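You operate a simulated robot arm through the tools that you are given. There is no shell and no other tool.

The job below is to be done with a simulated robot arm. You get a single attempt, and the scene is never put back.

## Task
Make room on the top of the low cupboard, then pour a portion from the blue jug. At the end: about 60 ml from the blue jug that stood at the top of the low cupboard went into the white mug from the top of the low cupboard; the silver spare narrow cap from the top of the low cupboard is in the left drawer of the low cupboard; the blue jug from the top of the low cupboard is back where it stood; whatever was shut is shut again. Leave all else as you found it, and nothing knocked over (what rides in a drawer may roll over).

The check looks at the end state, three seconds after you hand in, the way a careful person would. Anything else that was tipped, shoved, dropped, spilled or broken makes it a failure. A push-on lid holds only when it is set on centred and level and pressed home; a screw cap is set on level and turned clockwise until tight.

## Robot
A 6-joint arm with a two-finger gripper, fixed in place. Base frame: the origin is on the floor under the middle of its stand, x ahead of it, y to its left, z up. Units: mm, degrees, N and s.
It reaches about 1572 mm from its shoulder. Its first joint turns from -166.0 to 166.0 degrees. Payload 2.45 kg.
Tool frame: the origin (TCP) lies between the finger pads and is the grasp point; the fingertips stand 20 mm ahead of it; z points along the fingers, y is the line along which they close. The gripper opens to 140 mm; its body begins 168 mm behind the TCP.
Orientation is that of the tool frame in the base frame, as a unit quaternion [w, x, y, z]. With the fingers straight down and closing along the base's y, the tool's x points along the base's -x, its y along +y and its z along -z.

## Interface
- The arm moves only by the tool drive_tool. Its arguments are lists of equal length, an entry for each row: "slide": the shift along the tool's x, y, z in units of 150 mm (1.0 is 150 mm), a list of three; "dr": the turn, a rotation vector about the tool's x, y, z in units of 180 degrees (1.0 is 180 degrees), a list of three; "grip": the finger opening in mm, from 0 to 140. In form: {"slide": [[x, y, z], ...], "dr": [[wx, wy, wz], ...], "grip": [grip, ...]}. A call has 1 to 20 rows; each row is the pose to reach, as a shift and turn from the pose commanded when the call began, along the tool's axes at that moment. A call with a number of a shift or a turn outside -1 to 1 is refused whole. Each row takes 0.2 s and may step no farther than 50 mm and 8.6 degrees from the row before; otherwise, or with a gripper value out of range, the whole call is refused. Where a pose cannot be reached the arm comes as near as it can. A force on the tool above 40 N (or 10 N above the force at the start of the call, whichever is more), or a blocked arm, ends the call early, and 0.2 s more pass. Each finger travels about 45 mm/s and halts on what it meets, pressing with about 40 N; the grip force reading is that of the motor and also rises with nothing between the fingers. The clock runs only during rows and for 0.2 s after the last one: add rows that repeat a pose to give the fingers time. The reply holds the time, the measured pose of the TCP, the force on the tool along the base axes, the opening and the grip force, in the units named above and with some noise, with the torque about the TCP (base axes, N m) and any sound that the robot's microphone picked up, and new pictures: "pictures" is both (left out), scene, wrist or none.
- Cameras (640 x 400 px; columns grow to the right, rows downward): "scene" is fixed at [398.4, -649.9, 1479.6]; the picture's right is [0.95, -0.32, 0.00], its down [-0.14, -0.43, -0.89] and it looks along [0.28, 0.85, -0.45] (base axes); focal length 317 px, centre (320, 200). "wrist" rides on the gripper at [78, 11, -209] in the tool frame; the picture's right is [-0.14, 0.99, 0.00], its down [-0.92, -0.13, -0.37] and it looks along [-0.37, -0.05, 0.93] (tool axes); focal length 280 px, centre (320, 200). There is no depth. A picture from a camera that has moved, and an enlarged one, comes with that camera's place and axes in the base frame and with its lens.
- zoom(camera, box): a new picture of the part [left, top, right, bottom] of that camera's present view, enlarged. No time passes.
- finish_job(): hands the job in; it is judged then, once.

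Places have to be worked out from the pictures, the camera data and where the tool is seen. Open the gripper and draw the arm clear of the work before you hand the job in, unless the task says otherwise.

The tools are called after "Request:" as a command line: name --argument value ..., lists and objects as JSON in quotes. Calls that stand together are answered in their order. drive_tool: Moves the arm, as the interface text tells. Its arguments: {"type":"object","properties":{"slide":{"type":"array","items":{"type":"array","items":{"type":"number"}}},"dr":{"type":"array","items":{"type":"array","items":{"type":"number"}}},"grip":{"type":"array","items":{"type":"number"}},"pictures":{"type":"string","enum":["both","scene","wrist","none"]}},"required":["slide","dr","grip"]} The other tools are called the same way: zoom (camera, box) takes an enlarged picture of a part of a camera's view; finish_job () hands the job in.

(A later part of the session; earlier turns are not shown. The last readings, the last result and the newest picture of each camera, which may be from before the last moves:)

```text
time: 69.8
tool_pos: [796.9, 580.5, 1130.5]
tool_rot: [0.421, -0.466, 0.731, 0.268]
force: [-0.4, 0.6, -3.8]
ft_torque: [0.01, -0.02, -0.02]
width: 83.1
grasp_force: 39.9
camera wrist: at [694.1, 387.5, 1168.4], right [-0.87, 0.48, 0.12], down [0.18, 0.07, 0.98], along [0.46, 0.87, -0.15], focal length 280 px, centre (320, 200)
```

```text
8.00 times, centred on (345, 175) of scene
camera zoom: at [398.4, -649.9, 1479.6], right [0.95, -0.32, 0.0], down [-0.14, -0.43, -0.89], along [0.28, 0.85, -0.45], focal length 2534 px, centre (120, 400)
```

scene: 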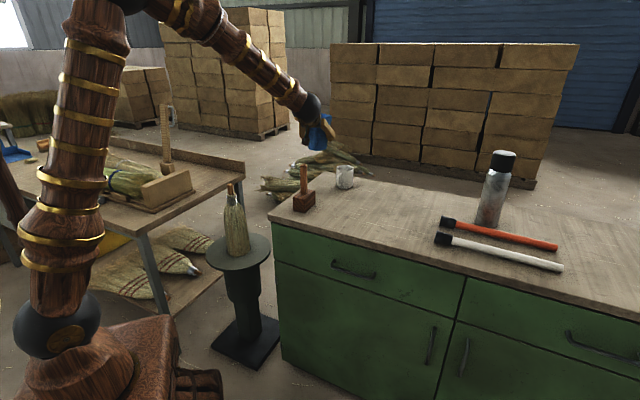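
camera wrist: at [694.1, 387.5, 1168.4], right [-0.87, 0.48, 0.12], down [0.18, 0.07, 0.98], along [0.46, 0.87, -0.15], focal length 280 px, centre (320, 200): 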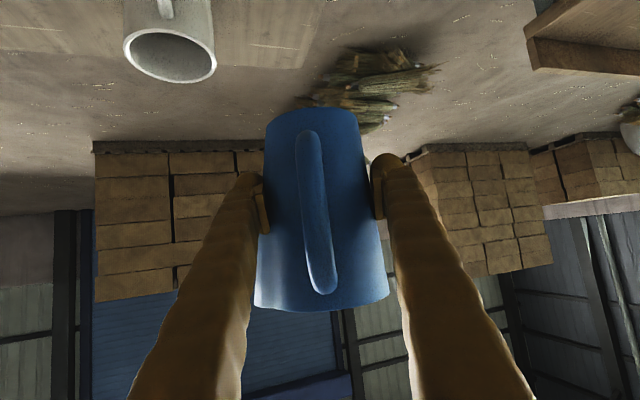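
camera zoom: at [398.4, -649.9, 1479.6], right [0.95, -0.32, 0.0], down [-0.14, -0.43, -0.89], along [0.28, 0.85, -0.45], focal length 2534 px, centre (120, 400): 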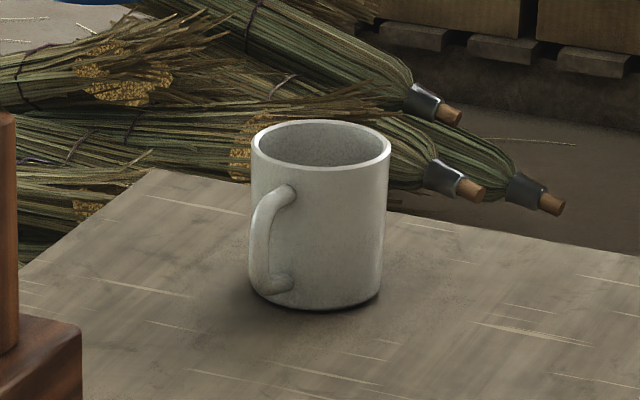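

Mug centre is about (906, 532), rim at z≈988, inner radius about 34 mm, empty. I tilt the jug to 40° about the approach axis while lowering, so the spout tip comes about 38 mm above the mug, just left of its centre.

Request:
drive_tool --slide '[[0.0707, -0.0083, 0.0423], [0.1414, -0.0166, 0.0846], [0.2121, -0.0249, 0.1269], [0.2828, -0.0332, 0.1692], [0.3535, -0.0415, 0.2115], [0.4242, -0.0498, 0.2538], [0.4949, -0.0581, 0.2961], [0.5656, -0.0664, 0.3384], [0.6363, -0.0747, 0.3807], [0.707, -0.083, 0.423]]' --dr '[[-0.01111, 0, 0.01925], [-0.02222, 0, 0.0385], [-0.03333, 0, 0.05775], [-0.04444, 0, 0.077], [-0.05555, 0, 0.09625], [-0.06666, 0, 0.1155], [-0.07777, 0, 0.13475], [-0.08888, 0, 0.154], [-0.09999, 0, 0.17325], [-0.1111, 0, 0.1925]]' --grip '[70, 70, 70, 70, 70, 70, 70, 70, 70, 70]' --pictures "both"

Request:
zoom --camera "scene" --box '[270, 110, 430, 220]'

Request:
zoom --camera "wrist" --box '[100, 0, 420, 200]'

```text
time: 72.0
tool_pos: [809.8, 576.3, 1007.3]
tool_rot: [0.237, -0.294, 0.777, 0.503]
force: [-0.1, 0.4, -3.7]
ft_torque: [-0.05, -0.03, 0.01]
width: 83.0
grasp_force: 40.3
camera wrist: at [730.0, 372.4, 1043.2], right [-0.59, 0.35, 0.73], down [0.72, -0.18, 0.67], along [0.37, 0.92, -0.15], focal length 280 px, centre (320, 200)
```

scene: 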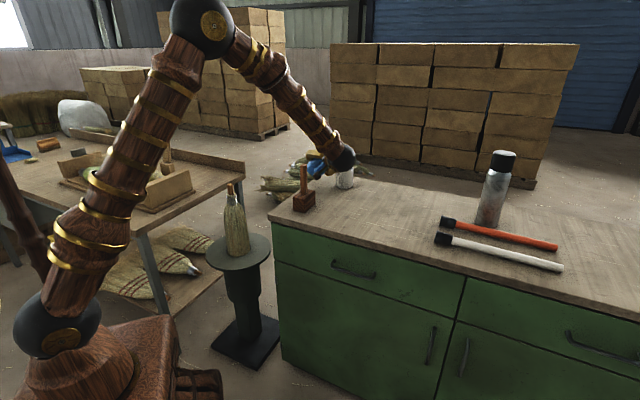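
wrist: 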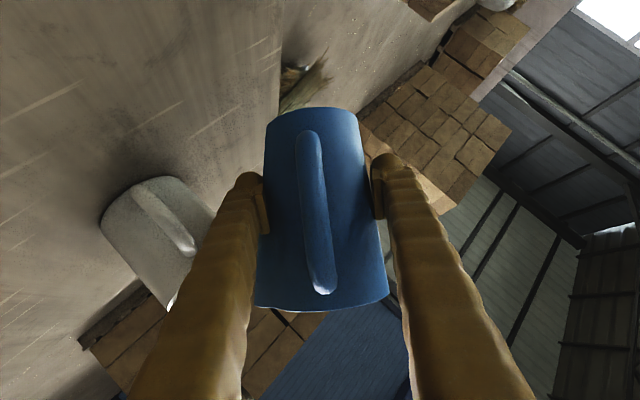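

```text
3.64 times, centred on (350, 165) of scene
camera zoom: at [398.4, -649.9, 1479.6], right [0.95, -0.32, 0.0], down [-0.14, -0.43, -0.89], along [0.28, 0.85, -0.45], focal length 1152 px, centre (211, 327)
```

zoom: 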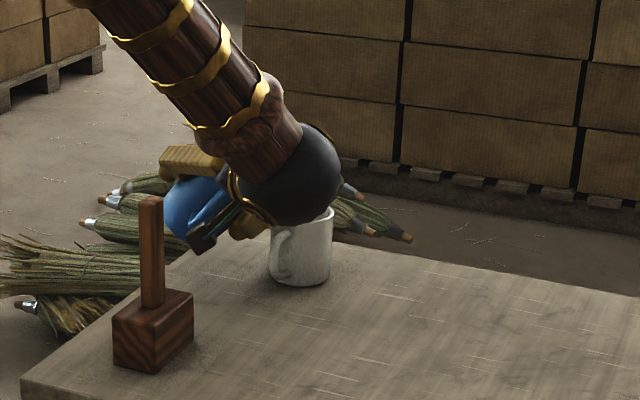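

```text
2.00 times, centred on (260, 100) of wrist
camera zoom: at [730.0, 372.4, 1043.2], right [-0.59, 0.35, 0.73], down [0.72, -0.18, 0.67], along [0.37, 0.92, -0.15], focal length 561 px, centre (440, 400)
```

zoom: 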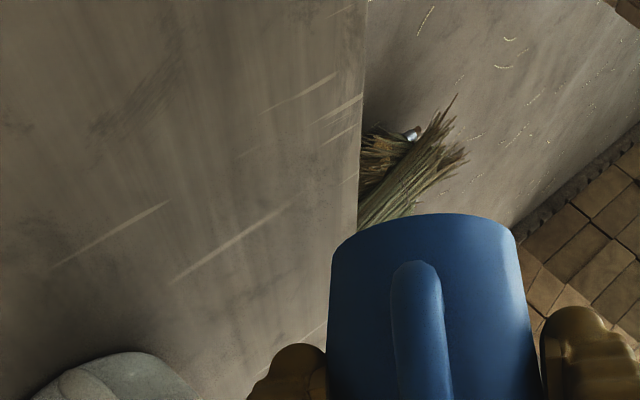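

The jug tip is now over the mug; my scene view is partly blocked by the wrist, so I will rely on sound, weight and later looks into the mug. I tilt 6° more, pivoting about the spout tip.

Request:
drive_tool --slide '[[-0.01934, 0.0263, -0.01117], [-0.0398, 0.0514, -0.023], [-0.0398, 0.0514, -0.023]]' --dr '[[-0.00833, 0, 0.01443], [-0.01667, 0, 0.02887], [-0.01667, 0, 0.02887]]' --grip '[70, 70, 70]' --pictures "wrist"

Request:
zoom --camera "wrist" --box '[60, 140, 300, 340]'

Request:
zoom --camera "scene" --box '[300, 130, 380, 200]'

```text
time: 72.8
tool_pos: [806.2, 577.5, 1017.0]
tool_rot: [0.205, -0.264, 0.777, 0.533]
force: [0.8, -0.1, -4.1]
ft_torque: [-0.01, 0.01, -0.01]
width: 83.1
grasp_force: 40.3
camera wrist: at [732.1, 371.4, 1051.5], right [-0.52, 0.32, 0.8], down [0.78, -0.21, 0.59], along [0.35, 0.93, -0.14], focal length 280 px, centre (320, 200)
```

wrist: 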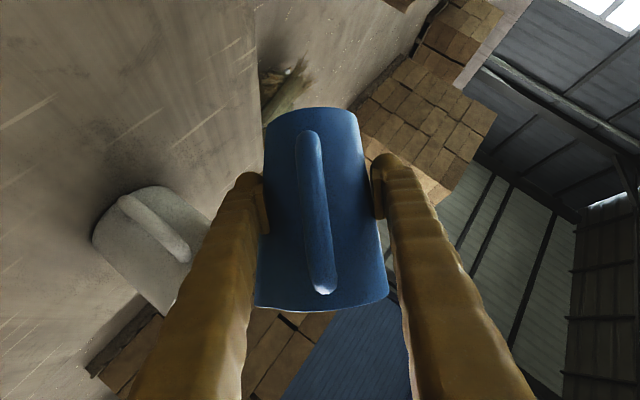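

```text
2.00 times, centred on (180, 240) of wrist
camera zoom: at [732.1, 371.4, 1051.5], right [-0.52, 0.32, 0.8], down [0.78, -0.21, 0.59], along [0.35, 0.93, -0.14], focal length 561 px, centre (600, 120)
```

zoom: 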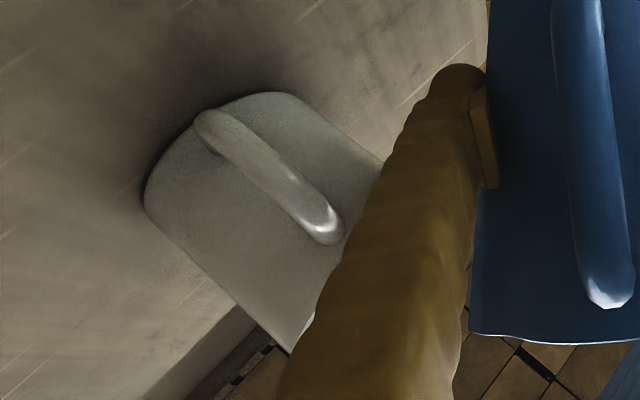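

```text
5.71 times, centred on (340, 165) of scene
camera zoom: at [398.4, -649.9, 1479.6], right [0.95, -0.32, 0.0], down [-0.14, -0.43, -0.89], along [0.28, 0.85, -0.45], focal length 1810 px, centre (206, 400)
```

zoom: 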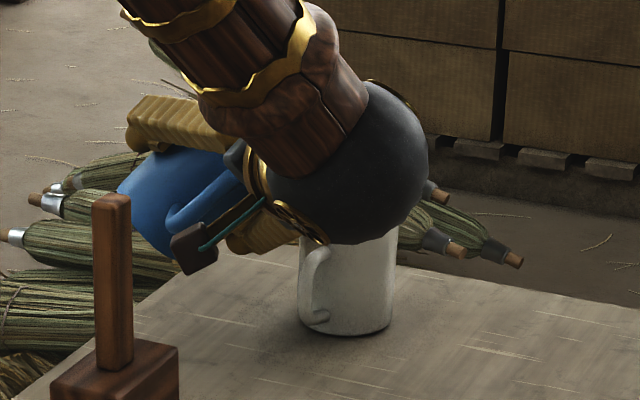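

No pour yet (no sound, weight unchanged). I tilt further 4°, pausing to listen.

Request:
drive_tool --slide '[[-0.01276, 0.01766, -0.00737], [-0.02605, 0.0348, -0.01504], [-0.02605, 0.0348, -0.01504]]' --dr '[[-0.00556, 0, 0.00962], [-0.01111, 0, 0.01924], [-0.01111, 0, 0.01924]]' --grip '[70, 70, 70]' --pictures "wrist"

```text
time: 73.6
tool_pos: [807.7, 578.5, 1023.8]
tool_rot: [0.185, -0.244, 0.775, 0.552]
force: [0.4, 0.5, -3.7]
ft_torque: [0.03, -0.03, 0.01]
width: 83.1
grasp_force: 40.1
camera wrist: at [733.7, 370.7, 1057.1], right [-0.47, 0.29, 0.84], down [0.82, -0.22, 0.53], along [0.34, 0.93, -0.13], focal length 280 px, centre (320, 200)
```

wrist: 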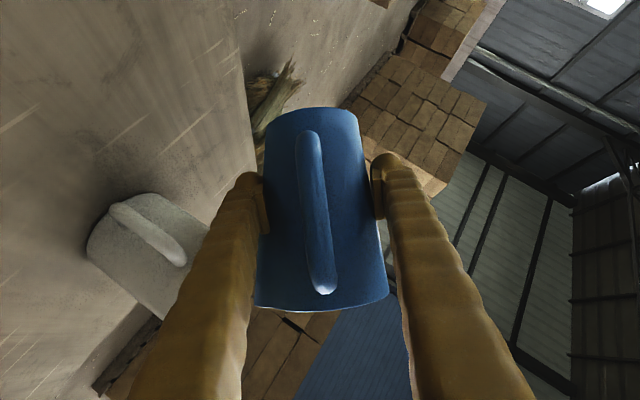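

Still nothing at 50°. I go on by 3°.

Request:
drive_tool --slide '[[-0.01934, 0.0263, -0.01117], [-0.01934, 0.0263, -0.01117]]' --dr '[[-0.00833, 0, 0.01443], [-0.00833, 0, 0.01443]]' --grip '[70, 70]' --pictures "none"

Request:
drive_tool --slide '[[0, 0, 0], [0, 0, 0]]' --dr '[[0, 0, 0], [0, 0, 0]]' --grip '[70, 70]' --pictures "wrist"

Request:
zoom --camera "scene" --box '[300, 130, 380, 200]'

```text
time: 74.2
tool_pos: [806.6, 579.4, 1028.4]
tool_rot: [0.169, -0.229, 0.773, 0.567]
force: [0.4, -0.6, -5.0]
ft_torque: [0.03, 0.01, -0.02]
width: 82.8
grasp_force: 39.9
```

```text
time: 74.8
tool_pos: [805.8, 579.2, 1029.9]
tool_rot: [0.169, -0.228, 0.774, 0.566]
force: [0.3, 0.3, -3.0]
ft_torque: [0.01, 0.01, -0.01]
width: 82.9
grasp_force: 40.0
camera wrist: at [735.2, 370.2, 1061.3], right [-0.42, 0.27, 0.86], down [0.84, -0.24, 0.49], along [0.34, 0.93, -0.13], focal length 280 px, centre (320, 200)
```

wrist: 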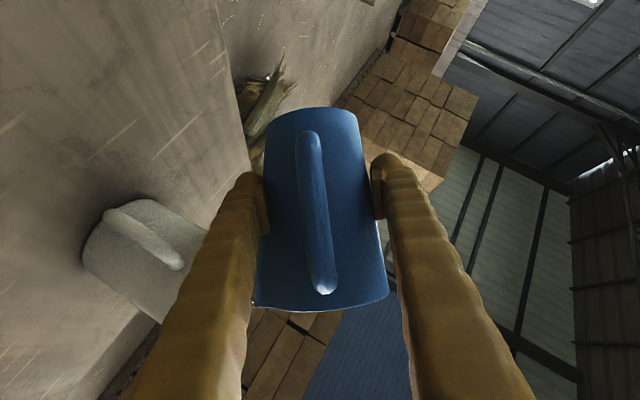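

```text
5.71 times, centred on (340, 165) of scene
camera zoom: at [398.4, -649.9, 1479.6], right [0.95, -0.32, 0.0], down [-0.14, -0.43, -0.89], along [0.28, 0.85, -0.45], focal length 1810 px, centre (206, 400)
```

zoom: 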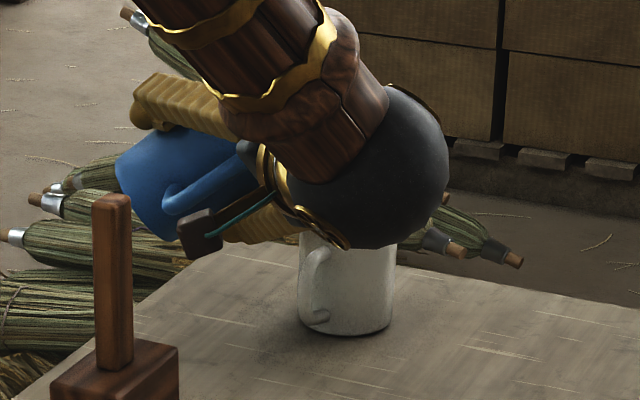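

At 53° something bright shows near the spout corner. I zoom in on it.

Request:
zoom --camera "wrist" --box '[200, 250, 320, 350]'

Request:
drive_tool --slide '[[0, 0, 0], [0, 0, 0]]' --dr '[[0, 0, 0], [0, 0, 0]]' --grip '[70, 70]' --pictures "none"

Request:
drive_tool --slide '[[0, 0, 0], [0, 0, 0]]' --dr '[[0, 0, 0], [0, 0, 0]]' --grip '[70, 70]' --pictures "none"

```text
4.00 times, centred on (260, 300) of wrist
camera zoom: at [735.2, 370.2, 1061.3], right [-0.42, 0.27, 0.86], down [0.84, -0.24, 0.49], along [0.34, 0.93, -0.13], focal length 1122 px, centre (560, -200)
```

zoom: 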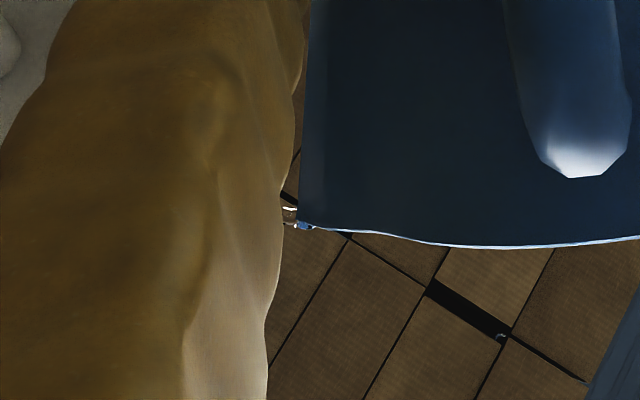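

```text
time: 75.4
tool_pos: [807.6, 578.5, 1028.9]
tool_rot: [0.169, -0.228, 0.774, 0.566]
force: [0.3, 0.2, -4.0]
ft_torque: [-0.02, -0.01, -0.03]
width: 83.1
grasp_force: 40.3
```

```text
time: 76.0
tool_pos: [807.5, 578.0, 1028.8]
tool_rot: [0.169, -0.227, 0.774, 0.567]
force: [-0.1, 0.2, -4.0]
ft_torque: [0.06, -0.03, -0.04]
width: 82.9
grasp_force: 39.6
```

There seems to be liquid just at the spout tip. I check again whether it is flowing.

Request:
drive_tool --slide '[[0, 0, 0]]' --dr '[[0, 0, 0]]' --grip '[70]' --pictures "wrist"

Request:
zoom --camera "wrist" --box '[200, 250, 320, 350]'

Request:
zoom --camera "scene" --box '[325, 160, 365, 190]'

```text
time: 76.4
tool_pos: [806.7, 578.3, 1029.3]
tool_rot: [0.17, -0.228, 0.773, 0.567]
force: [0.3, 0.0, -3.7]
ft_torque: [0.02, -0.04, -0.01]
width: 83.0
grasp_force: 39.9
camera wrist: at [735.2, 370.2, 1061.3], right [-0.42, 0.27, 0.86], down [0.84, -0.24, 0.49], along [0.34, 0.93, -0.13], focal length 280 px, centre (320, 200)
```

wrist: 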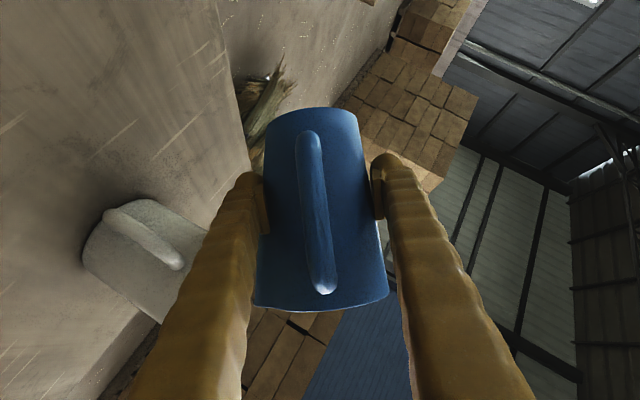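

```text
4.00 times, centred on (260, 300) of wrist
camera zoom: at [735.2, 370.2, 1061.3], right [-0.42, 0.27, 0.86], down [0.84, -0.24, 0.49], along [0.34, 0.93, -0.13], focal length 1122 px, centre (560, -200)
```

zoom: 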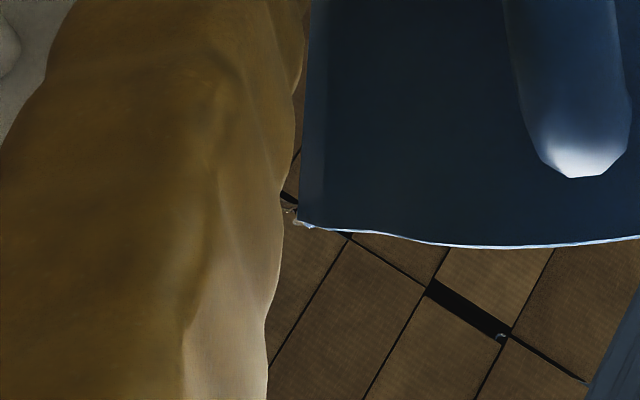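

```text
13.33 times, centred on (345, 175) of scene
camera zoom: at [398.4, -649.9, 1479.6], right [0.95, -0.32, 0.0], down [-0.14, -0.43, -0.89], along [0.28, 0.85, -0.45], focal length 4224 px, centre (-13, 533)
```

zoom: 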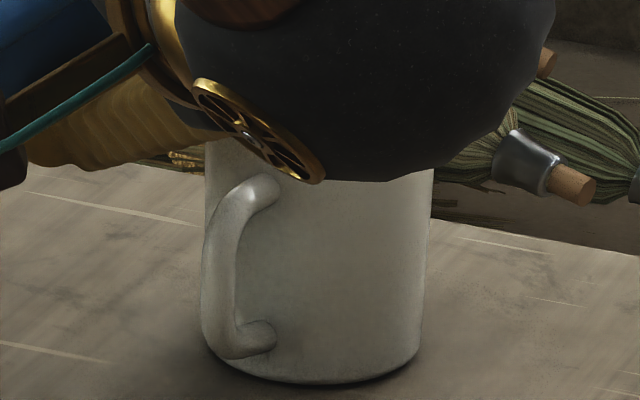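

The spout tip measures to (896, 537, 1030), 11 mm left of the mug's centre, so it pours inside. The flow starts near 53°, which fits about 220 ml in the jug; I tilt 1.5° more and wait for the flow to settle.

Request:
drive_tool --slide '[[-0.00952, 0.0133, -0.0055], [-0.00952, 0.0133, -0.0055], [-0.00952, 0.0133, -0.0055]]' --dr '[[-0.00417, 0, 0.00722], [-0.00417, 0, 0.00722], [-0.00417, 0, 0.00722]]' --grip '[70, 70, 70]' --pictures "wrist"

Request:
zoom --camera "wrist" --box '[200, 250, 320, 350]'

Request:
drive_tool --slide '[[0, 0, 0], [0, 0, 0], [0, 0, 0], [0, 0, 0]]' --dr '[[0, 0, 0], [0, 0, 0], [0, 0, 0], [0, 0, 0]]' --grip '[70, 70, 70, 70]' --pictures "wrist"

Request:
zoom --camera "wrist" --box '[200, 250, 320, 350]'

```text
time: 77.2
tool_pos: [806.5, 578.7, 1032.1]
tool_rot: [0.161, -0.221, 0.772, 0.573]
force: [0.3, 0.4, -3.7]
ft_torque: [-0.03, 0.01, -0.03]
width: 82.7
grasp_force: 40.2
camera wrist: at [735.8, 369.9, 1063.1], right [-0.4, 0.26, 0.88], down [0.85, -0.24, 0.47], along [0.33, 0.93, -0.13], focal length 280 px, centre (320, 200)
```

wrist: 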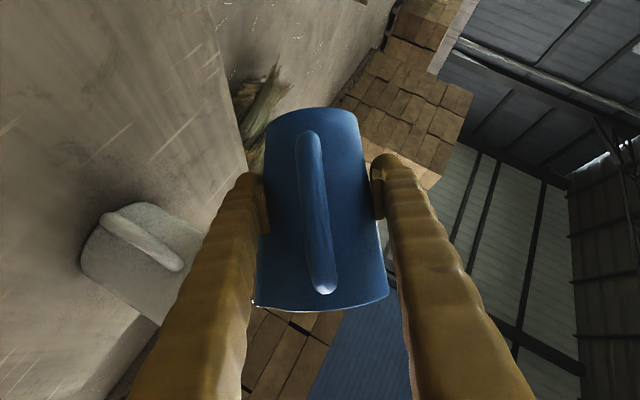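

```text
4.00 times, centred on (260, 300) of wrist
camera zoom: at [735.8, 369.9, 1063.1], right [-0.4, 0.26, 0.88], down [0.85, -0.24, 0.47], along [0.33, 0.93, -0.13], focal length 1122 px, centre (560, -200)
```

zoom: 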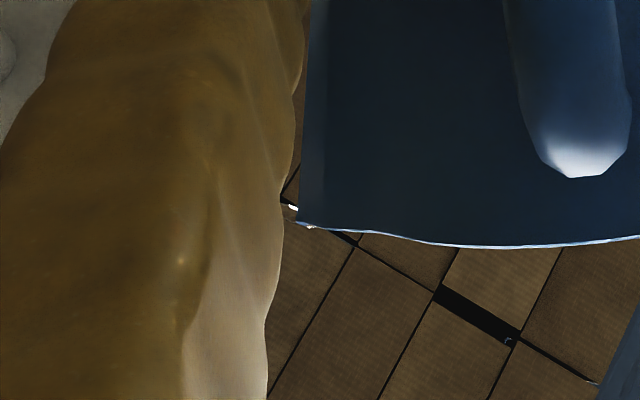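

```text
time: 78.2
tool_pos: [807.1, 578.5, 1031.3]
tool_rot: [0.161, -0.221, 0.772, 0.574]
force: [0.0, -0.3, -3.0]
ft_torque: [-0.01, 0.0, 0.03]
width: 82.9
grasp_force: 40.0
camera wrist: at [735.8, 369.9, 1063.1], right [-0.4, 0.26, 0.88], down [0.85, -0.24, 0.47], along [0.33, 0.93, -0.13], focal length 280 px, centre (320, 200)
```

wrist: 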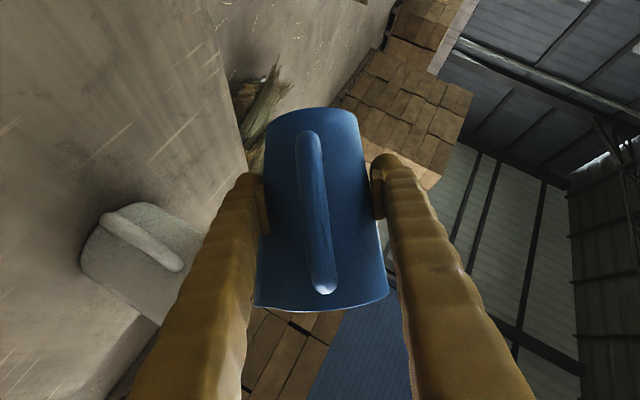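

```text
4.00 times, centred on (260, 300) of wrist
camera zoom: at [735.8, 369.9, 1063.1], right [-0.4, 0.26, 0.88], down [0.85, -0.24, 0.47], along [0.33, 0.93, -0.13], focal length 1122 px, centre (560, -200)
```

zoom: 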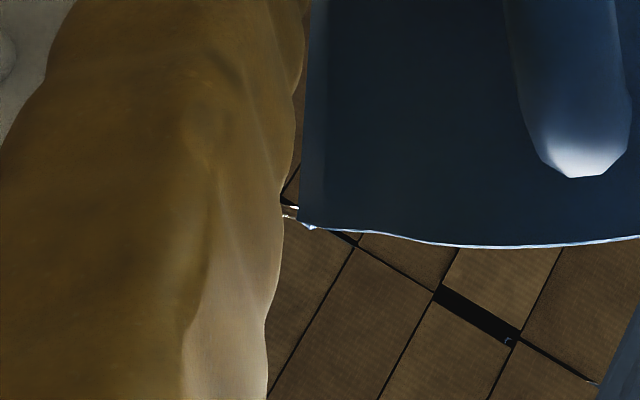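

Liquid is still trickling at the tip. I hold still and take weight readings while it settles.

Request:
drive_tool --slide '[[0, 0, 0], [0, 0, 0]]' --dr '[[0, 0, 0], [0, 0, 0]]' --grip '[70, 70]' --pictures "none"

Request:
drive_tool --slide '[[0, 0, 0]]' --dr '[[0, 0, 0]]' --grip '[70]' --pictures "none"

Request:
drive_tool --slide '[[0, 0, 0]]' --dr '[[0, 0, 0]]' --grip '[70]' --pictures "none"

Request:
drive_tool --slide '[[0, 0, 0]]' --dr '[[0, 0, 0]]' --grip '[70]' --pictures "none"

Request:
drive_tool --slide '[[0, 0, 0]]' --dr '[[0, 0, 0]]' --grip '[70]' --pictures "wrist"

Request:
zoom --camera "wrist" --box '[200, 250, 320, 350]'

```text
time: 78.8
tool_pos: [807.6, 579.2, 1031.3]
tool_rot: [0.161, -0.22, 0.772, 0.574]
force: [0.7, -0.6, -3.1]
ft_torque: [-0.01, -0.01, -0.04]
width: 83.0
grasp_force: 39.7
```

```text
time: 79.2
tool_pos: [807.0, 578.2, 1032.6]
tool_rot: [0.162, -0.221, 0.772, 0.573]
force: [-0.7, -0.7, -3.5]
ft_torque: [-0.02, 0.01, -0.01]
width: 82.6
grasp_force: 39.8
```

```text
time: 79.6
tool_pos: [805.7, 579.4, 1031.5]
tool_rot: [0.161, -0.221, 0.772, 0.574]
force: [-1.1, 0.6, -3.4]
ft_torque: [-0.04, 0.0, -0.03]
width: 82.6
grasp_force: 40.3
```

```text
time: 80.0
tool_pos: [806.0, 579.3, 1030.1]
tool_rot: [0.162, -0.221, 0.772, 0.574]
force: [-0.2, 0.5, -3.4]
ft_torque: [-0.01, -0.02, -0.01]
width: 83.0
grasp_force: 40.1
```

```text
time: 80.4
tool_pos: [808.1, 578.2, 1032.4]
tool_rot: [0.161, -0.221, 0.772, 0.574]
force: [0.2, -0.3, -3.6]
ft_torque: [-0.02, 0.0, -0.02]
width: 82.8
grasp_force: 39.7
camera wrist: at [735.8, 369.9, 1063.1], right [-0.4, 0.26, 0.88], down [0.85, -0.24, 0.47], along [0.33, 0.93, -0.13], focal length 280 px, centre (320, 200)
```

wrist: 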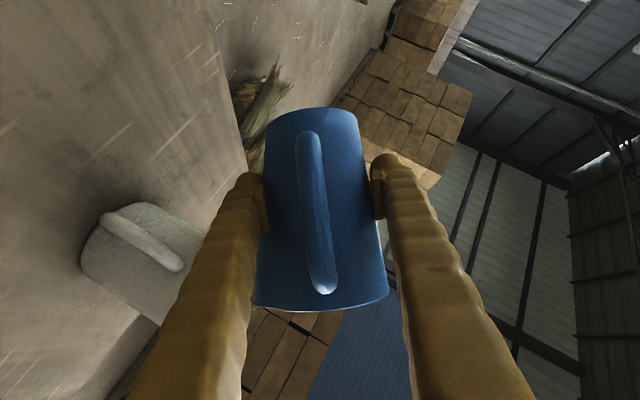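

```text
4.00 times, centred on (260, 300) of wrist
camera zoom: at [735.8, 369.9, 1063.1], right [-0.4, 0.26, 0.88], down [0.85, -0.24, 0.47], along [0.33, 0.93, -0.13], focal length 1122 px, centre (560, -200)
```

zoom: 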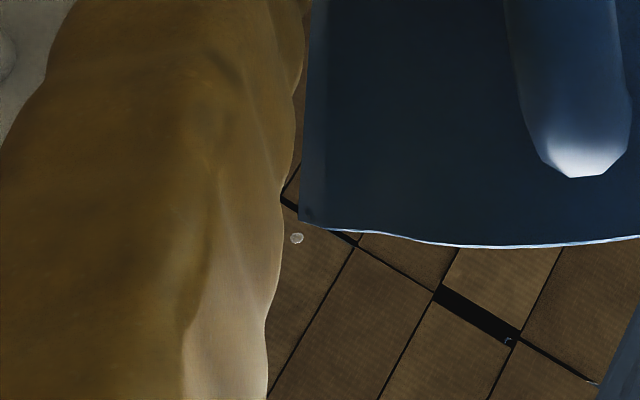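

A droplet leaves the tip inside the mug's span, and the weight has fallen to about 3.3 N, suggesting close to 60 ml already out. I tilt back at once to stop the flow, then return upright above to weigh and look into the mug.

Request:
drive_tool --slide '[[0.0295, -0.0463, 0.01703], [0.0554, -0.0954, 0.032], [0.0755, -0.1417, 0.0436]]' --dr '[[0.01389, 0, -0.02406], [0.02778, 0, -0.04811], [0.04028, 0, -0.06976]]' --grip '[70, 70, 70]' --pictures "none"

Request:
drive_tool --slide '[[-0.0493, 0.0593, -0.03], [-0.0986, 0.1186, -0.06], [-0.1479, 0.1779, -0.09], [-0.1972, 0.2372, -0.12], [-0.2465, 0.2965, -0.15], [-0.2958, 0.3558, -0.18], [-0.3451, 0.4151, -0.21], [-0.3944, 0.4744, -0.24], [-0.4437, 0.5337, -0.27], [-0.493, 0.593, -0.3], [-0.493, 0.593, -0.3]]' --dr '[[0.01111, 0, -0.01925], [0.02222, 0, -0.0385], [0.03333, 0, -0.05775], [0.04444, 0, -0.077], [0.05555, 0, -0.09625], [0.06666, 0, -0.1155], [0.07777, 0, -0.13475], [0.08888, 0, -0.154], [0.09999, 0, -0.17325], [0.1111, 0, -0.1925], [0.1111, 0, -0.1925]]' --grip '[70, 70, 70, 70, 70, 70, 70, 70, 70, 70, 70]' --pictures "both"

Request:
zoom --camera "wrist" --box '[100, 0, 240, 100]'

Request:
zoom --camera "scene" --box '[320, 150, 370, 200]'

```text
time: 81.2
tool_pos: [808.1, 578.7, 1006.3]
tool_rot: [0.238, -0.294, 0.778, 0.503]
force: [1.4, 0.2, -3.5]
ft_torque: [-0.03, -0.02, 0.02]
width: 82.6
grasp_force: 39.6
```

```text
time: 83.6
tool_pos: [796.0, 580.4, 1130.6]
tool_rot: [0.421, -0.466, 0.73, 0.269]
force: [-0.4, 0.0, -3.7]
ft_torque: [0.0, 0.01, 0.0]
width: 83.0
grasp_force: 39.8
camera wrist: at [693.8, 386.5, 1168.5], right [-0.87, 0.48, 0.12], down [0.18, 0.07, 0.98], along [0.46, 0.87, -0.15], focal length 280 px, centre (320, 200)
```

scene: 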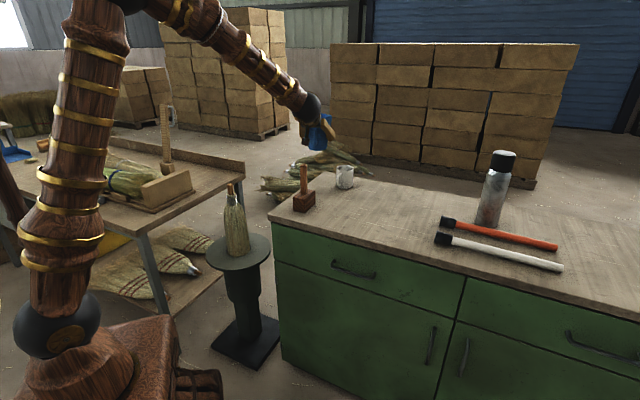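
wrist: 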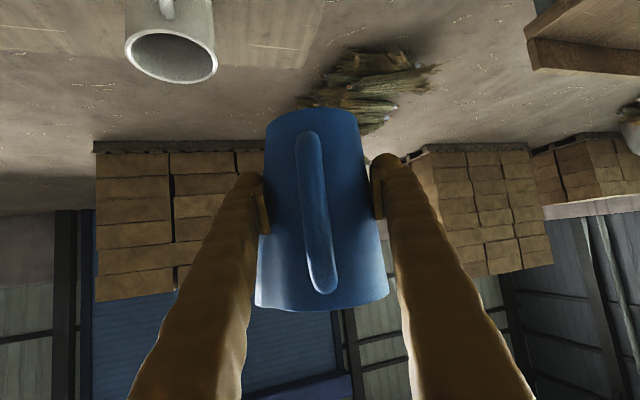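

```text
4.00 times, centred on (170, 50) of wrist
camera zoom: at [693.8, 386.5, 1168.5], right [-0.87, 0.48, 0.12], down [0.18, 0.07, 0.98], along [0.46, 0.87, -0.15], focal length 1122 px, centre (920, 800)
```

zoom: 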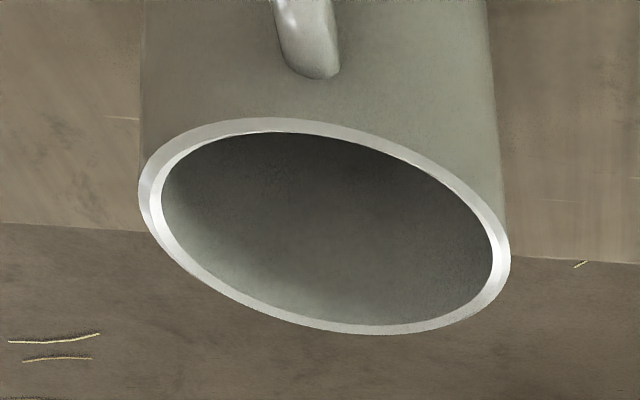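

```text
8.00 times, centred on (345, 175) of scene
camera zoom: at [398.4, -649.9, 1479.6], right [0.95, -0.32, 0.0], down [-0.14, -0.43, -0.89], along [0.28, 0.85, -0.45], focal length 2534 px, centre (120, 400)
```

zoom: 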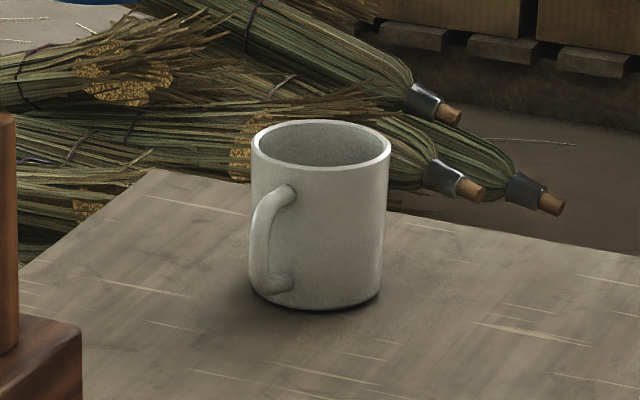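

The mug stands unmoved and the worktop around it looks dry. I take a series of still weight readings with the jug upright.

Request:
drive_tool --slide '[[0, 0, 0]]' --dr '[[0, 0, 0]]' --grip '[70]' --pictures "none"

Request:
drive_tool --slide '[[0, 0, 0]]' --dr '[[0, 0, 0]]' --grip '[70]' --pictures "none"

Request:
drive_tool --slide '[[0, 0, 0]]' --dr '[[0, 0, 0]]' --grip '[70]' --pictures "none"

Request:
drive_tool --slide '[[0, 0, 0]]' --dr '[[0, 0, 0]]' --grip '[70]' --pictures "none"

Request:
drive_tool --slide '[[0, 0, 0]]' --dr '[[0, 0, 0]]' --grip '[70]' --pictures "none"

Request:
drive_tool --slide '[[0, 0, 0]]' --dr '[[0, 0, 0]]' --grip '[70]' --pictures "none"

Request:
drive_tool --slide '[[0, 0, 0]]' --dr '[[0, 0, 0]]' --grip '[70]' --pictures "none"

Request:
drive_tool --slide '[[0, 0, 0]]' --dr '[[0, 0, 0]]' --grip '[70]' --pictures "none"

Request:
drive_tool --slide '[[0, 0, 0]]' --dr '[[0, 0, 0]]' --grip '[70]' --pictures "none"

Request:
drive_tool --slide '[[0, 0, 0]]' --dr '[[0, 0, 0]]' --grip '[70]' --pictures "none"

```text
time: 84.0
tool_pos: [796.7, 580.2, 1130.3]
tool_rot: [0.422, -0.465, 0.731, 0.268]
force: [0.7, 0.0, -2.3]
ft_torque: [0.02, -0.03, 0.0]
width: 82.7
grasp_force: 39.8
```

```text
time: 84.4
tool_pos: [796.2, 579.9, 1129.3]
tool_rot: [0.422, -0.465, 0.731, 0.269]
force: [-0.3, -0.4, -3.3]
ft_torque: [0.0, 0.03, -0.01]
width: 82.9
grasp_force: 40.2
```

```text
time: 84.8
tool_pos: [796.8, 580.7, 1130.3]
tool_rot: [0.421, -0.466, 0.73, 0.269]
force: [-0.1, -0.7, -3.9]
ft_torque: [-0.01, -0.03, -0.02]
width: 82.6
grasp_force: 40.2
```

```text
time: 85.2
tool_pos: [796.2, 580.4, 1131.1]
tool_rot: [0.422, -0.465, 0.73, 0.268]
force: [0.1, 0.1, -3.0]
ft_torque: [-0.02, 0.03, 0.03]
width: 82.5
grasp_force: 39.5
```

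```text
time: 85.6
tool_pos: [796.5, 581.0, 1131.0]
tool_rot: [0.422, -0.465, 0.731, 0.268]
force: [0.2, 0.4, -3.3]
ft_torque: [0.0, -0.02, 0.01]
width: 82.5
grasp_force: 40.1
```

```text
time: 86.0
tool_pos: [795.8, 580.4, 1130.4]
tool_rot: [0.422, -0.465, 0.73, 0.269]
force: [-0.2, -0.4, -2.7]
ft_torque: [-0.01, -0.01, -0.01]
width: 82.7
grasp_force: 40.3
```

```text
time: 86.4
tool_pos: [795.7, 581.1, 1130.2]
tool_rot: [0.422, -0.465, 0.73, 0.269]
force: [-0.2, -0.3, -2.9]
ft_torque: [-0.01, 0.0, -0.01]
width: 82.5
grasp_force: 39.7
```

```text
time: 86.8
tool_pos: [797.1, 581.2, 1129.9]
tool_rot: [0.422, -0.465, 0.73, 0.269]
force: [0.1, -0.3, -3.5]
ft_torque: [0.01, 0.0, 0.03]
width: 82.7
grasp_force: 40.0
```

```text
time: 87.2
tool_pos: [795.6, 579.9, 1129.9]
tool_rot: [0.421, -0.466, 0.73, 0.269]
force: [-1.1, -0.1, -3.5]
ft_torque: [0.02, 0.03, -0.03]
width: 82.4
grasp_force: 39.9
```

```text
time: 87.6
tool_pos: [796.3, 580.7, 1130.2]
tool_rot: [0.422, -0.465, 0.73, 0.269]
force: [0.0, 0.6, -2.7]
ft_torque: [0.01, -0.01, -0.03]
width: 82.4
grasp_force: 40.2
```

Averaged readings dropped from about 3.90 N to about 3.2 N, i.e. roughly 60–75 ml poured. To check by eye, I move the upright jug over and pitch it 30° forward (not toward the spout) so the wrist camera can look steeply down into the mug.

Request:
drive_tool --slide '[[-0.0239, -0.1, 0.0579], [-0.0478, -0.2, 0.1158], [-0.0716, -0.3, 0.1736], [-0.0955, -0.4, 0.2315], [-0.1194, -0.5, 0.2894], [-0.1433, -0.6, 0.3473], [-0.1671, -0.7, 0.4051], [-0.191, -0.8, 0.463], [-0.191, -0.8, 0.463]]' --dr '[[0, 0.0208, 0], [0, 0.0417, 0], [0, 0.0625, 0], [0, 0.0833, 0], [0, 0.1042, 0], [0, 0.125, 0], [0, 0.1458, 0], [0, 0.1667, 0], [0, 0.1667, 0]]' --grip '[70, 70, 70, 70, 70, 70, 70, 70, 70]' --pictures "both"

Request:
zoom --camera "wrist" --box '[250, 0, 390, 100]'

```text
time: 89.6
tool_pos: [935.6, 597.6, 1120.2]
tool_rot: [0.218, -0.519, 0.815, 0.139]
force: [-0.9, 0.2, -3.7]
ft_torque: [0.0, -0.04, 0.01]
width: 82.4
grasp_force: 39.8
camera wrist: at [854.3, 447.4, 1263.8], right [-0.85, 0.53, 0.07], down [0.38, 0.5, 0.78], along [0.38, 0.69, -0.62], focal length 280 px, centre (320, 200)
```

scene: 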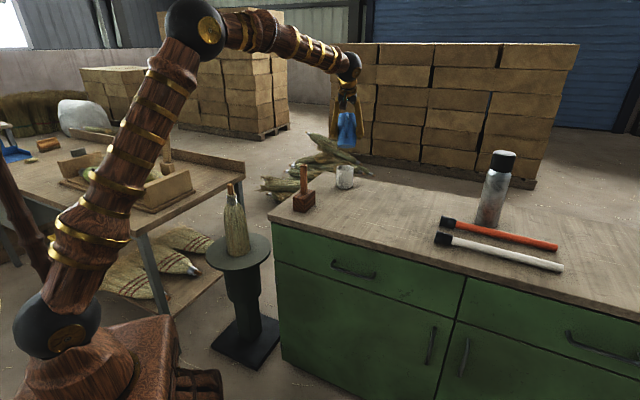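
wrist: 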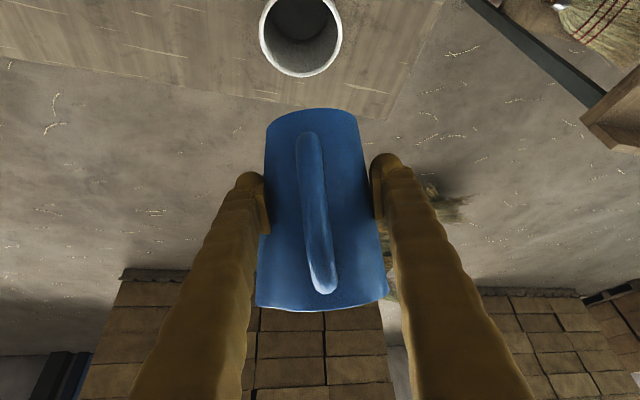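

```text
4.00 times, centred on (320, 50) of wrist
camera zoom: at [854.3, 447.4, 1263.8], right [-0.85, 0.53, 0.07], down [0.38, 0.5, 0.78], along [0.38, 0.69, -0.62], focal length 1122 px, centre (320, 800)
```

zoom: 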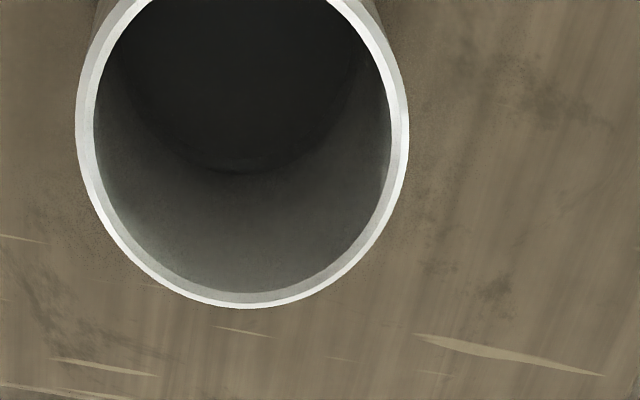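

I can see into the mug; I enlarge it more to find the liquid's edge.

Request:
zoom --camera "wrist" --box '[255, 0, 345, 80]'

Request:
zoom --camera "wrist" --box '[270, 10, 330, 60]'

```text
5.00 times, centred on (300, 40) of wrist
camera zoom: at [854.3, 447.4, 1263.8], right [-0.85, 0.53, 0.07], down [0.38, 0.5, 0.78], along [0.38, 0.69, -0.62], focal length 1402 px, centre (420, 1000)
```

zoom: 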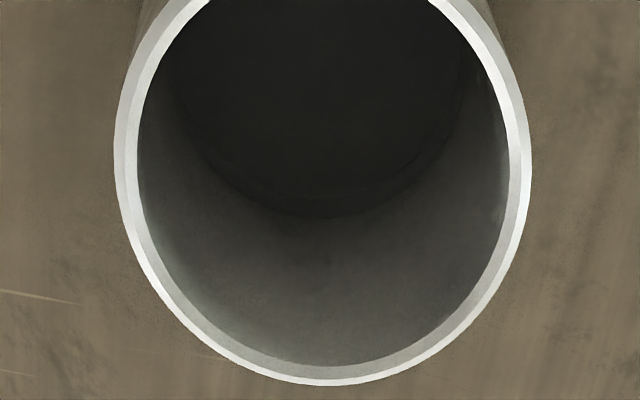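

```text
8.00 times, centred on (300, 35) of wrist
camera zoom: at [854.3, 447.4, 1263.8], right [-0.85, 0.53, 0.07], down [0.38, 0.5, 0.78], along [0.38, 0.69, -0.62], focal length 2243 px, centre (480, 1520)
```

zoom: 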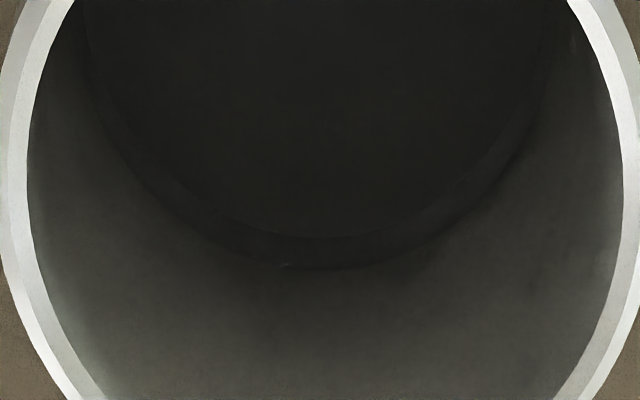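

Two edges show: the liquid surface about 68.7 mm below the rim and the mug floor beneath it, which gives roughly 50 ml (weight says 67±15). So I estimate about 52 ml and will pour a few ml more: back to the pre-pour pose first.

Request:
drive_tool --slide '[[0.0496, 0.1, -0.0383], [0.0993, 0.2, -0.0765], [0.1489, 0.3, -0.1148], [0.1985, 0.4, -0.153], [0.2481, 0.5, -0.1913], [0.2978, 0.6, -0.2295], [0.3474, 0.7, -0.2678], [0.397, 0.8, -0.306], [0.397, 0.8, -0.306]]' --dr '[[0, -0.0208, 0], [0, -0.0417, 0], [0, -0.0625, 0], [0, -0.0833, 0], [0, -0.1042, 0], [0, -0.125, 0], [0, -0.1458, 0], [0, -0.1667, 0], [0, -0.1667, 0]]' --grip '[70, 70, 70, 70, 70, 70, 70, 70, 70]' --pictures "none"

Request:
drive_tool --slide '[[0.0707, -0.0083, 0.0423], [0.1414, -0.0166, 0.0846], [0.2121, -0.0249, 0.1269], [0.2828, -0.0332, 0.1692], [0.3535, -0.0415, 0.2115], [0.4242, -0.0498, 0.2538], [0.4949, -0.0581, 0.2961], [0.5656, -0.0664, 0.3384], [0.6363, -0.0747, 0.3807], [0.707, -0.083, 0.423]]' --dr '[[-0.01111, 0, 0.01925], [-0.02222, 0, 0.0385], [-0.03333, 0, 0.05775], [-0.04444, 0, 0.077], [-0.05555, 0, 0.09625], [-0.06666, 0, 0.1155], [-0.07777, 0, 0.13475], [-0.08888, 0, 0.154], [-0.09999, 0, 0.17325], [-0.1111, 0, 0.1925]]' --grip '[70, 70, 70, 70, 70, 70, 70, 70, 70, 70]' --pictures "wrist"

```text
time: 91.6
tool_pos: [796.7, 581.2, 1130.4]
tool_rot: [0.422, -0.465, 0.73, 0.268]
force: [0.5, 0.2, -2.6]
ft_torque: [0.0, 0.0, -0.01]
width: 82.0
grasp_force: 40.0
```

```text
time: 93.8
tool_pos: [809.6, 577.2, 1006.7]
tool_rot: [0.237, -0.293, 0.778, 0.503]
force: [-0.3, 0.0, -3.0]
ft_torque: [-0.04, 0.0, -0.01]
width: 82.0
grasp_force: 40.2
camera wrist: at [730.1, 372.7, 1043.5], right [-0.59, 0.35, 0.73], down [0.72, -0.18, 0.67], along [0.37, 0.92, -0.15], focal length 280 px, centre (320, 200)
```

wrist: 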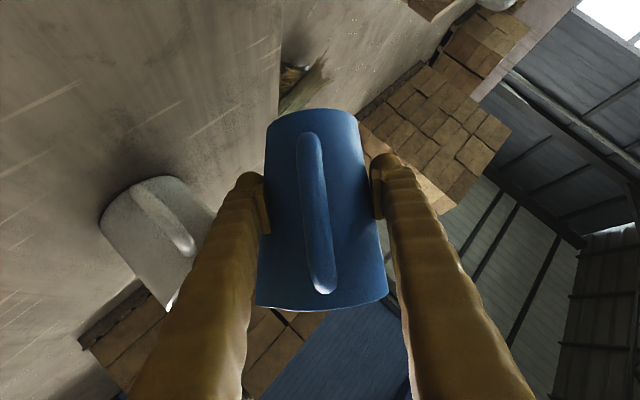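

At 40° again without flow. I tilt in steps to 54.8° and hold about a second to let a few more millilitres run out.

Request:
drive_tool --slide '[[-0.0329, 0.0432, -0.019], [-0.0689, 0.0829, -0.0398], [-0.0919, 0.1049, -0.0531], [-0.1062, 0.1174, -0.0613], [-0.1062, 0.1174, -0.0613], [-0.1062, 0.1174, -0.0613]]' --dr '[[-0.01389, 0, 0.02406], [-0.02778, 0, 0.04811], [-0.03611, 0, 0.06254], [-0.04111, 0, 0.0712], [-0.04111, 0, 0.0712], [-0.04111, 0, 0.0712]]' --grip '[70, 70, 70, 70, 70, 70]' --pictures "wrist"

Request:
zoom --camera "wrist" --box '[200, 250, 320, 350]'

Request:
drive_tool --slide '[[0, 0, 0], [0, 0, 0]]' --dr '[[0, 0, 0], [0, 0, 0]]' --grip '[70, 70]' --pictures "wrist"

Request:
zoom --camera "wrist" --box '[200, 250, 320, 350]'

```text
time: 95.2
tool_pos: [808.5, 578.6, 1031.2]
tool_rot: [0.159, -0.219, 0.772, 0.575]
force: [-0.2, 0.7, -3.6]
ft_torque: [-0.03, -0.04, 0.0]
width: 82.1
grasp_force: 40.1
camera wrist: at [736.0, 369.3, 1063.7], right [-0.4, 0.26, 0.88], down [0.85, -0.24, 0.46], along [0.33, 0.93, -0.13], focal length 280 px, centre (320, 200)
```

wrist: 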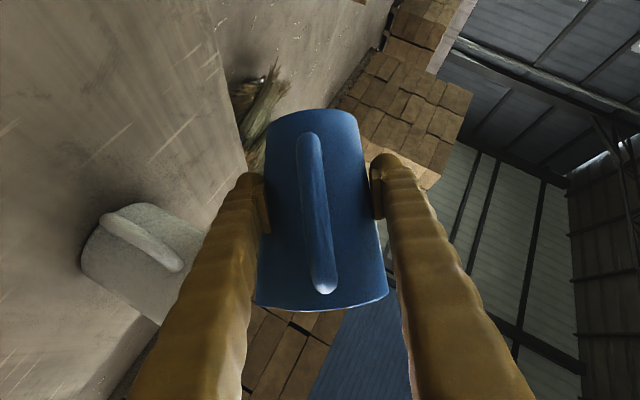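

```text
4.00 times, centred on (260, 300) of wrist
camera zoom: at [736.0, 369.3, 1063.7], right [-0.4, 0.26, 0.88], down [0.85, -0.24, 0.46], along [0.33, 0.93, -0.13], focal length 1122 px, centre (560, -200)
```

zoom: 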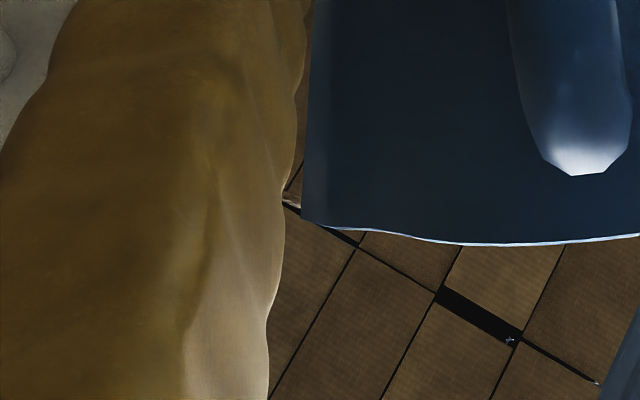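

```text
time: 95.8
tool_pos: [807.1, 577.7, 1032.9]
tool_rot: [0.16, -0.219, 0.772, 0.575]
force: [-0.1, 0.7, -4.0]
ft_torque: [0.0, -0.04, 0.01]
width: 81.9
grasp_force: 39.9
camera wrist: at [736.0, 369.3, 1063.7], right [-0.4, 0.26, 0.88], down [0.85, -0.24, 0.46], along [0.33, 0.93, -0.13], focal length 280 px, centre (320, 200)
```

wrist: 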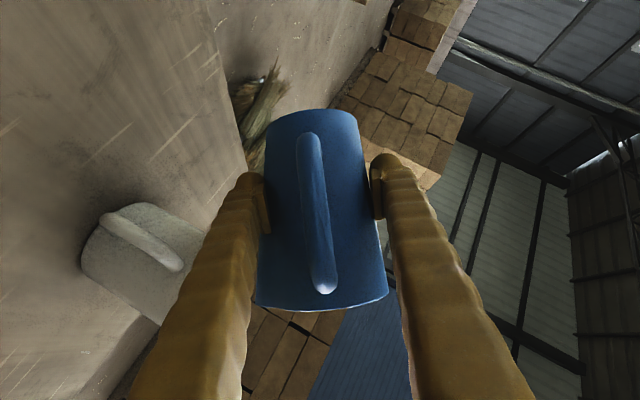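

```text
4.00 times, centred on (260, 300) of wrist
camera zoom: at [736.0, 369.3, 1063.7], right [-0.4, 0.26, 0.88], down [0.85, -0.24, 0.46], along [0.33, 0.93, -0.13], focal length 1122 px, centre (560, -200)
```

zoom: 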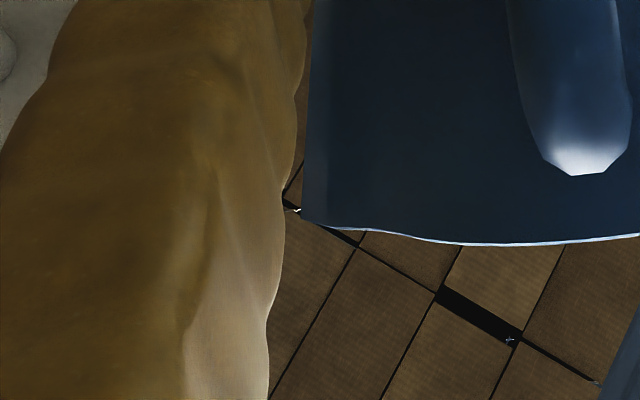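

A thin trickle is running. I hold a little longer while reading the weight.

Request:
drive_tool --slide '[[0, 0, 0], [0, 0, 0]]' --dr '[[0, 0, 0], [0, 0, 0]]' --grip '[70, 70]' --pictures "none"

Request:
drive_tool --slide '[[0, 0, 0], [0, 0, 0]]' --dr '[[0, 0, 0], [0, 0, 0]]' --grip '[70, 70]' --pictures "wrist"

Request:
zoom --camera "wrist" --box '[200, 250, 320, 350]'

```text
time: 96.4
tool_pos: [807.0, 578.6, 1034.0]
tool_rot: [0.16, -0.219, 0.772, 0.574]
force: [-0.6, -0.1, -3.3]
ft_torque: [-0.01, 0.01, -0.02]
width: 81.8
grasp_force: 39.5
```

```text
time: 97.0
tool_pos: [807.1, 577.8, 1031.2]
tool_rot: [0.16, -0.219, 0.772, 0.575]
force: [0.2, 0.6, -3.1]
ft_torque: [0.0, -0.03, -0.02]
width: 81.9
grasp_force: 39.9
camera wrist: at [736.0, 369.3, 1063.7], right [-0.4, 0.26, 0.88], down [0.85, -0.24, 0.46], along [0.33, 0.93, -0.13], focal length 280 px, centre (320, 200)
```

wrist: 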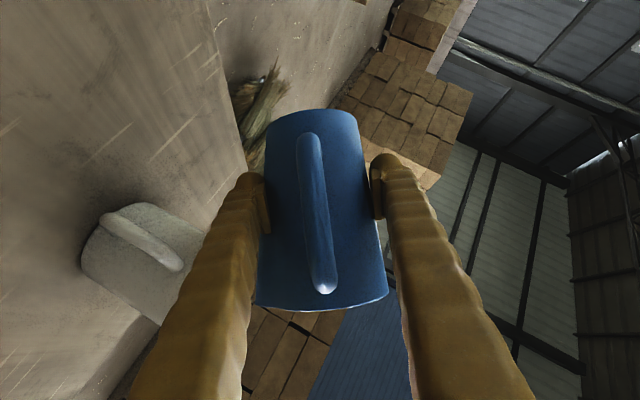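

```text
4.00 times, centred on (260, 300) of wrist
camera zoom: at [736.0, 369.3, 1063.7], right [-0.4, 0.26, 0.88], down [0.85, -0.24, 0.46], along [0.33, 0.93, -0.13], focal length 1122 px, centre (560, -200)
```

zoom: 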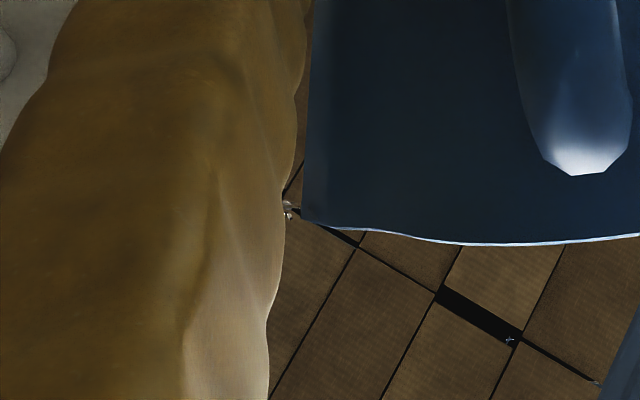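

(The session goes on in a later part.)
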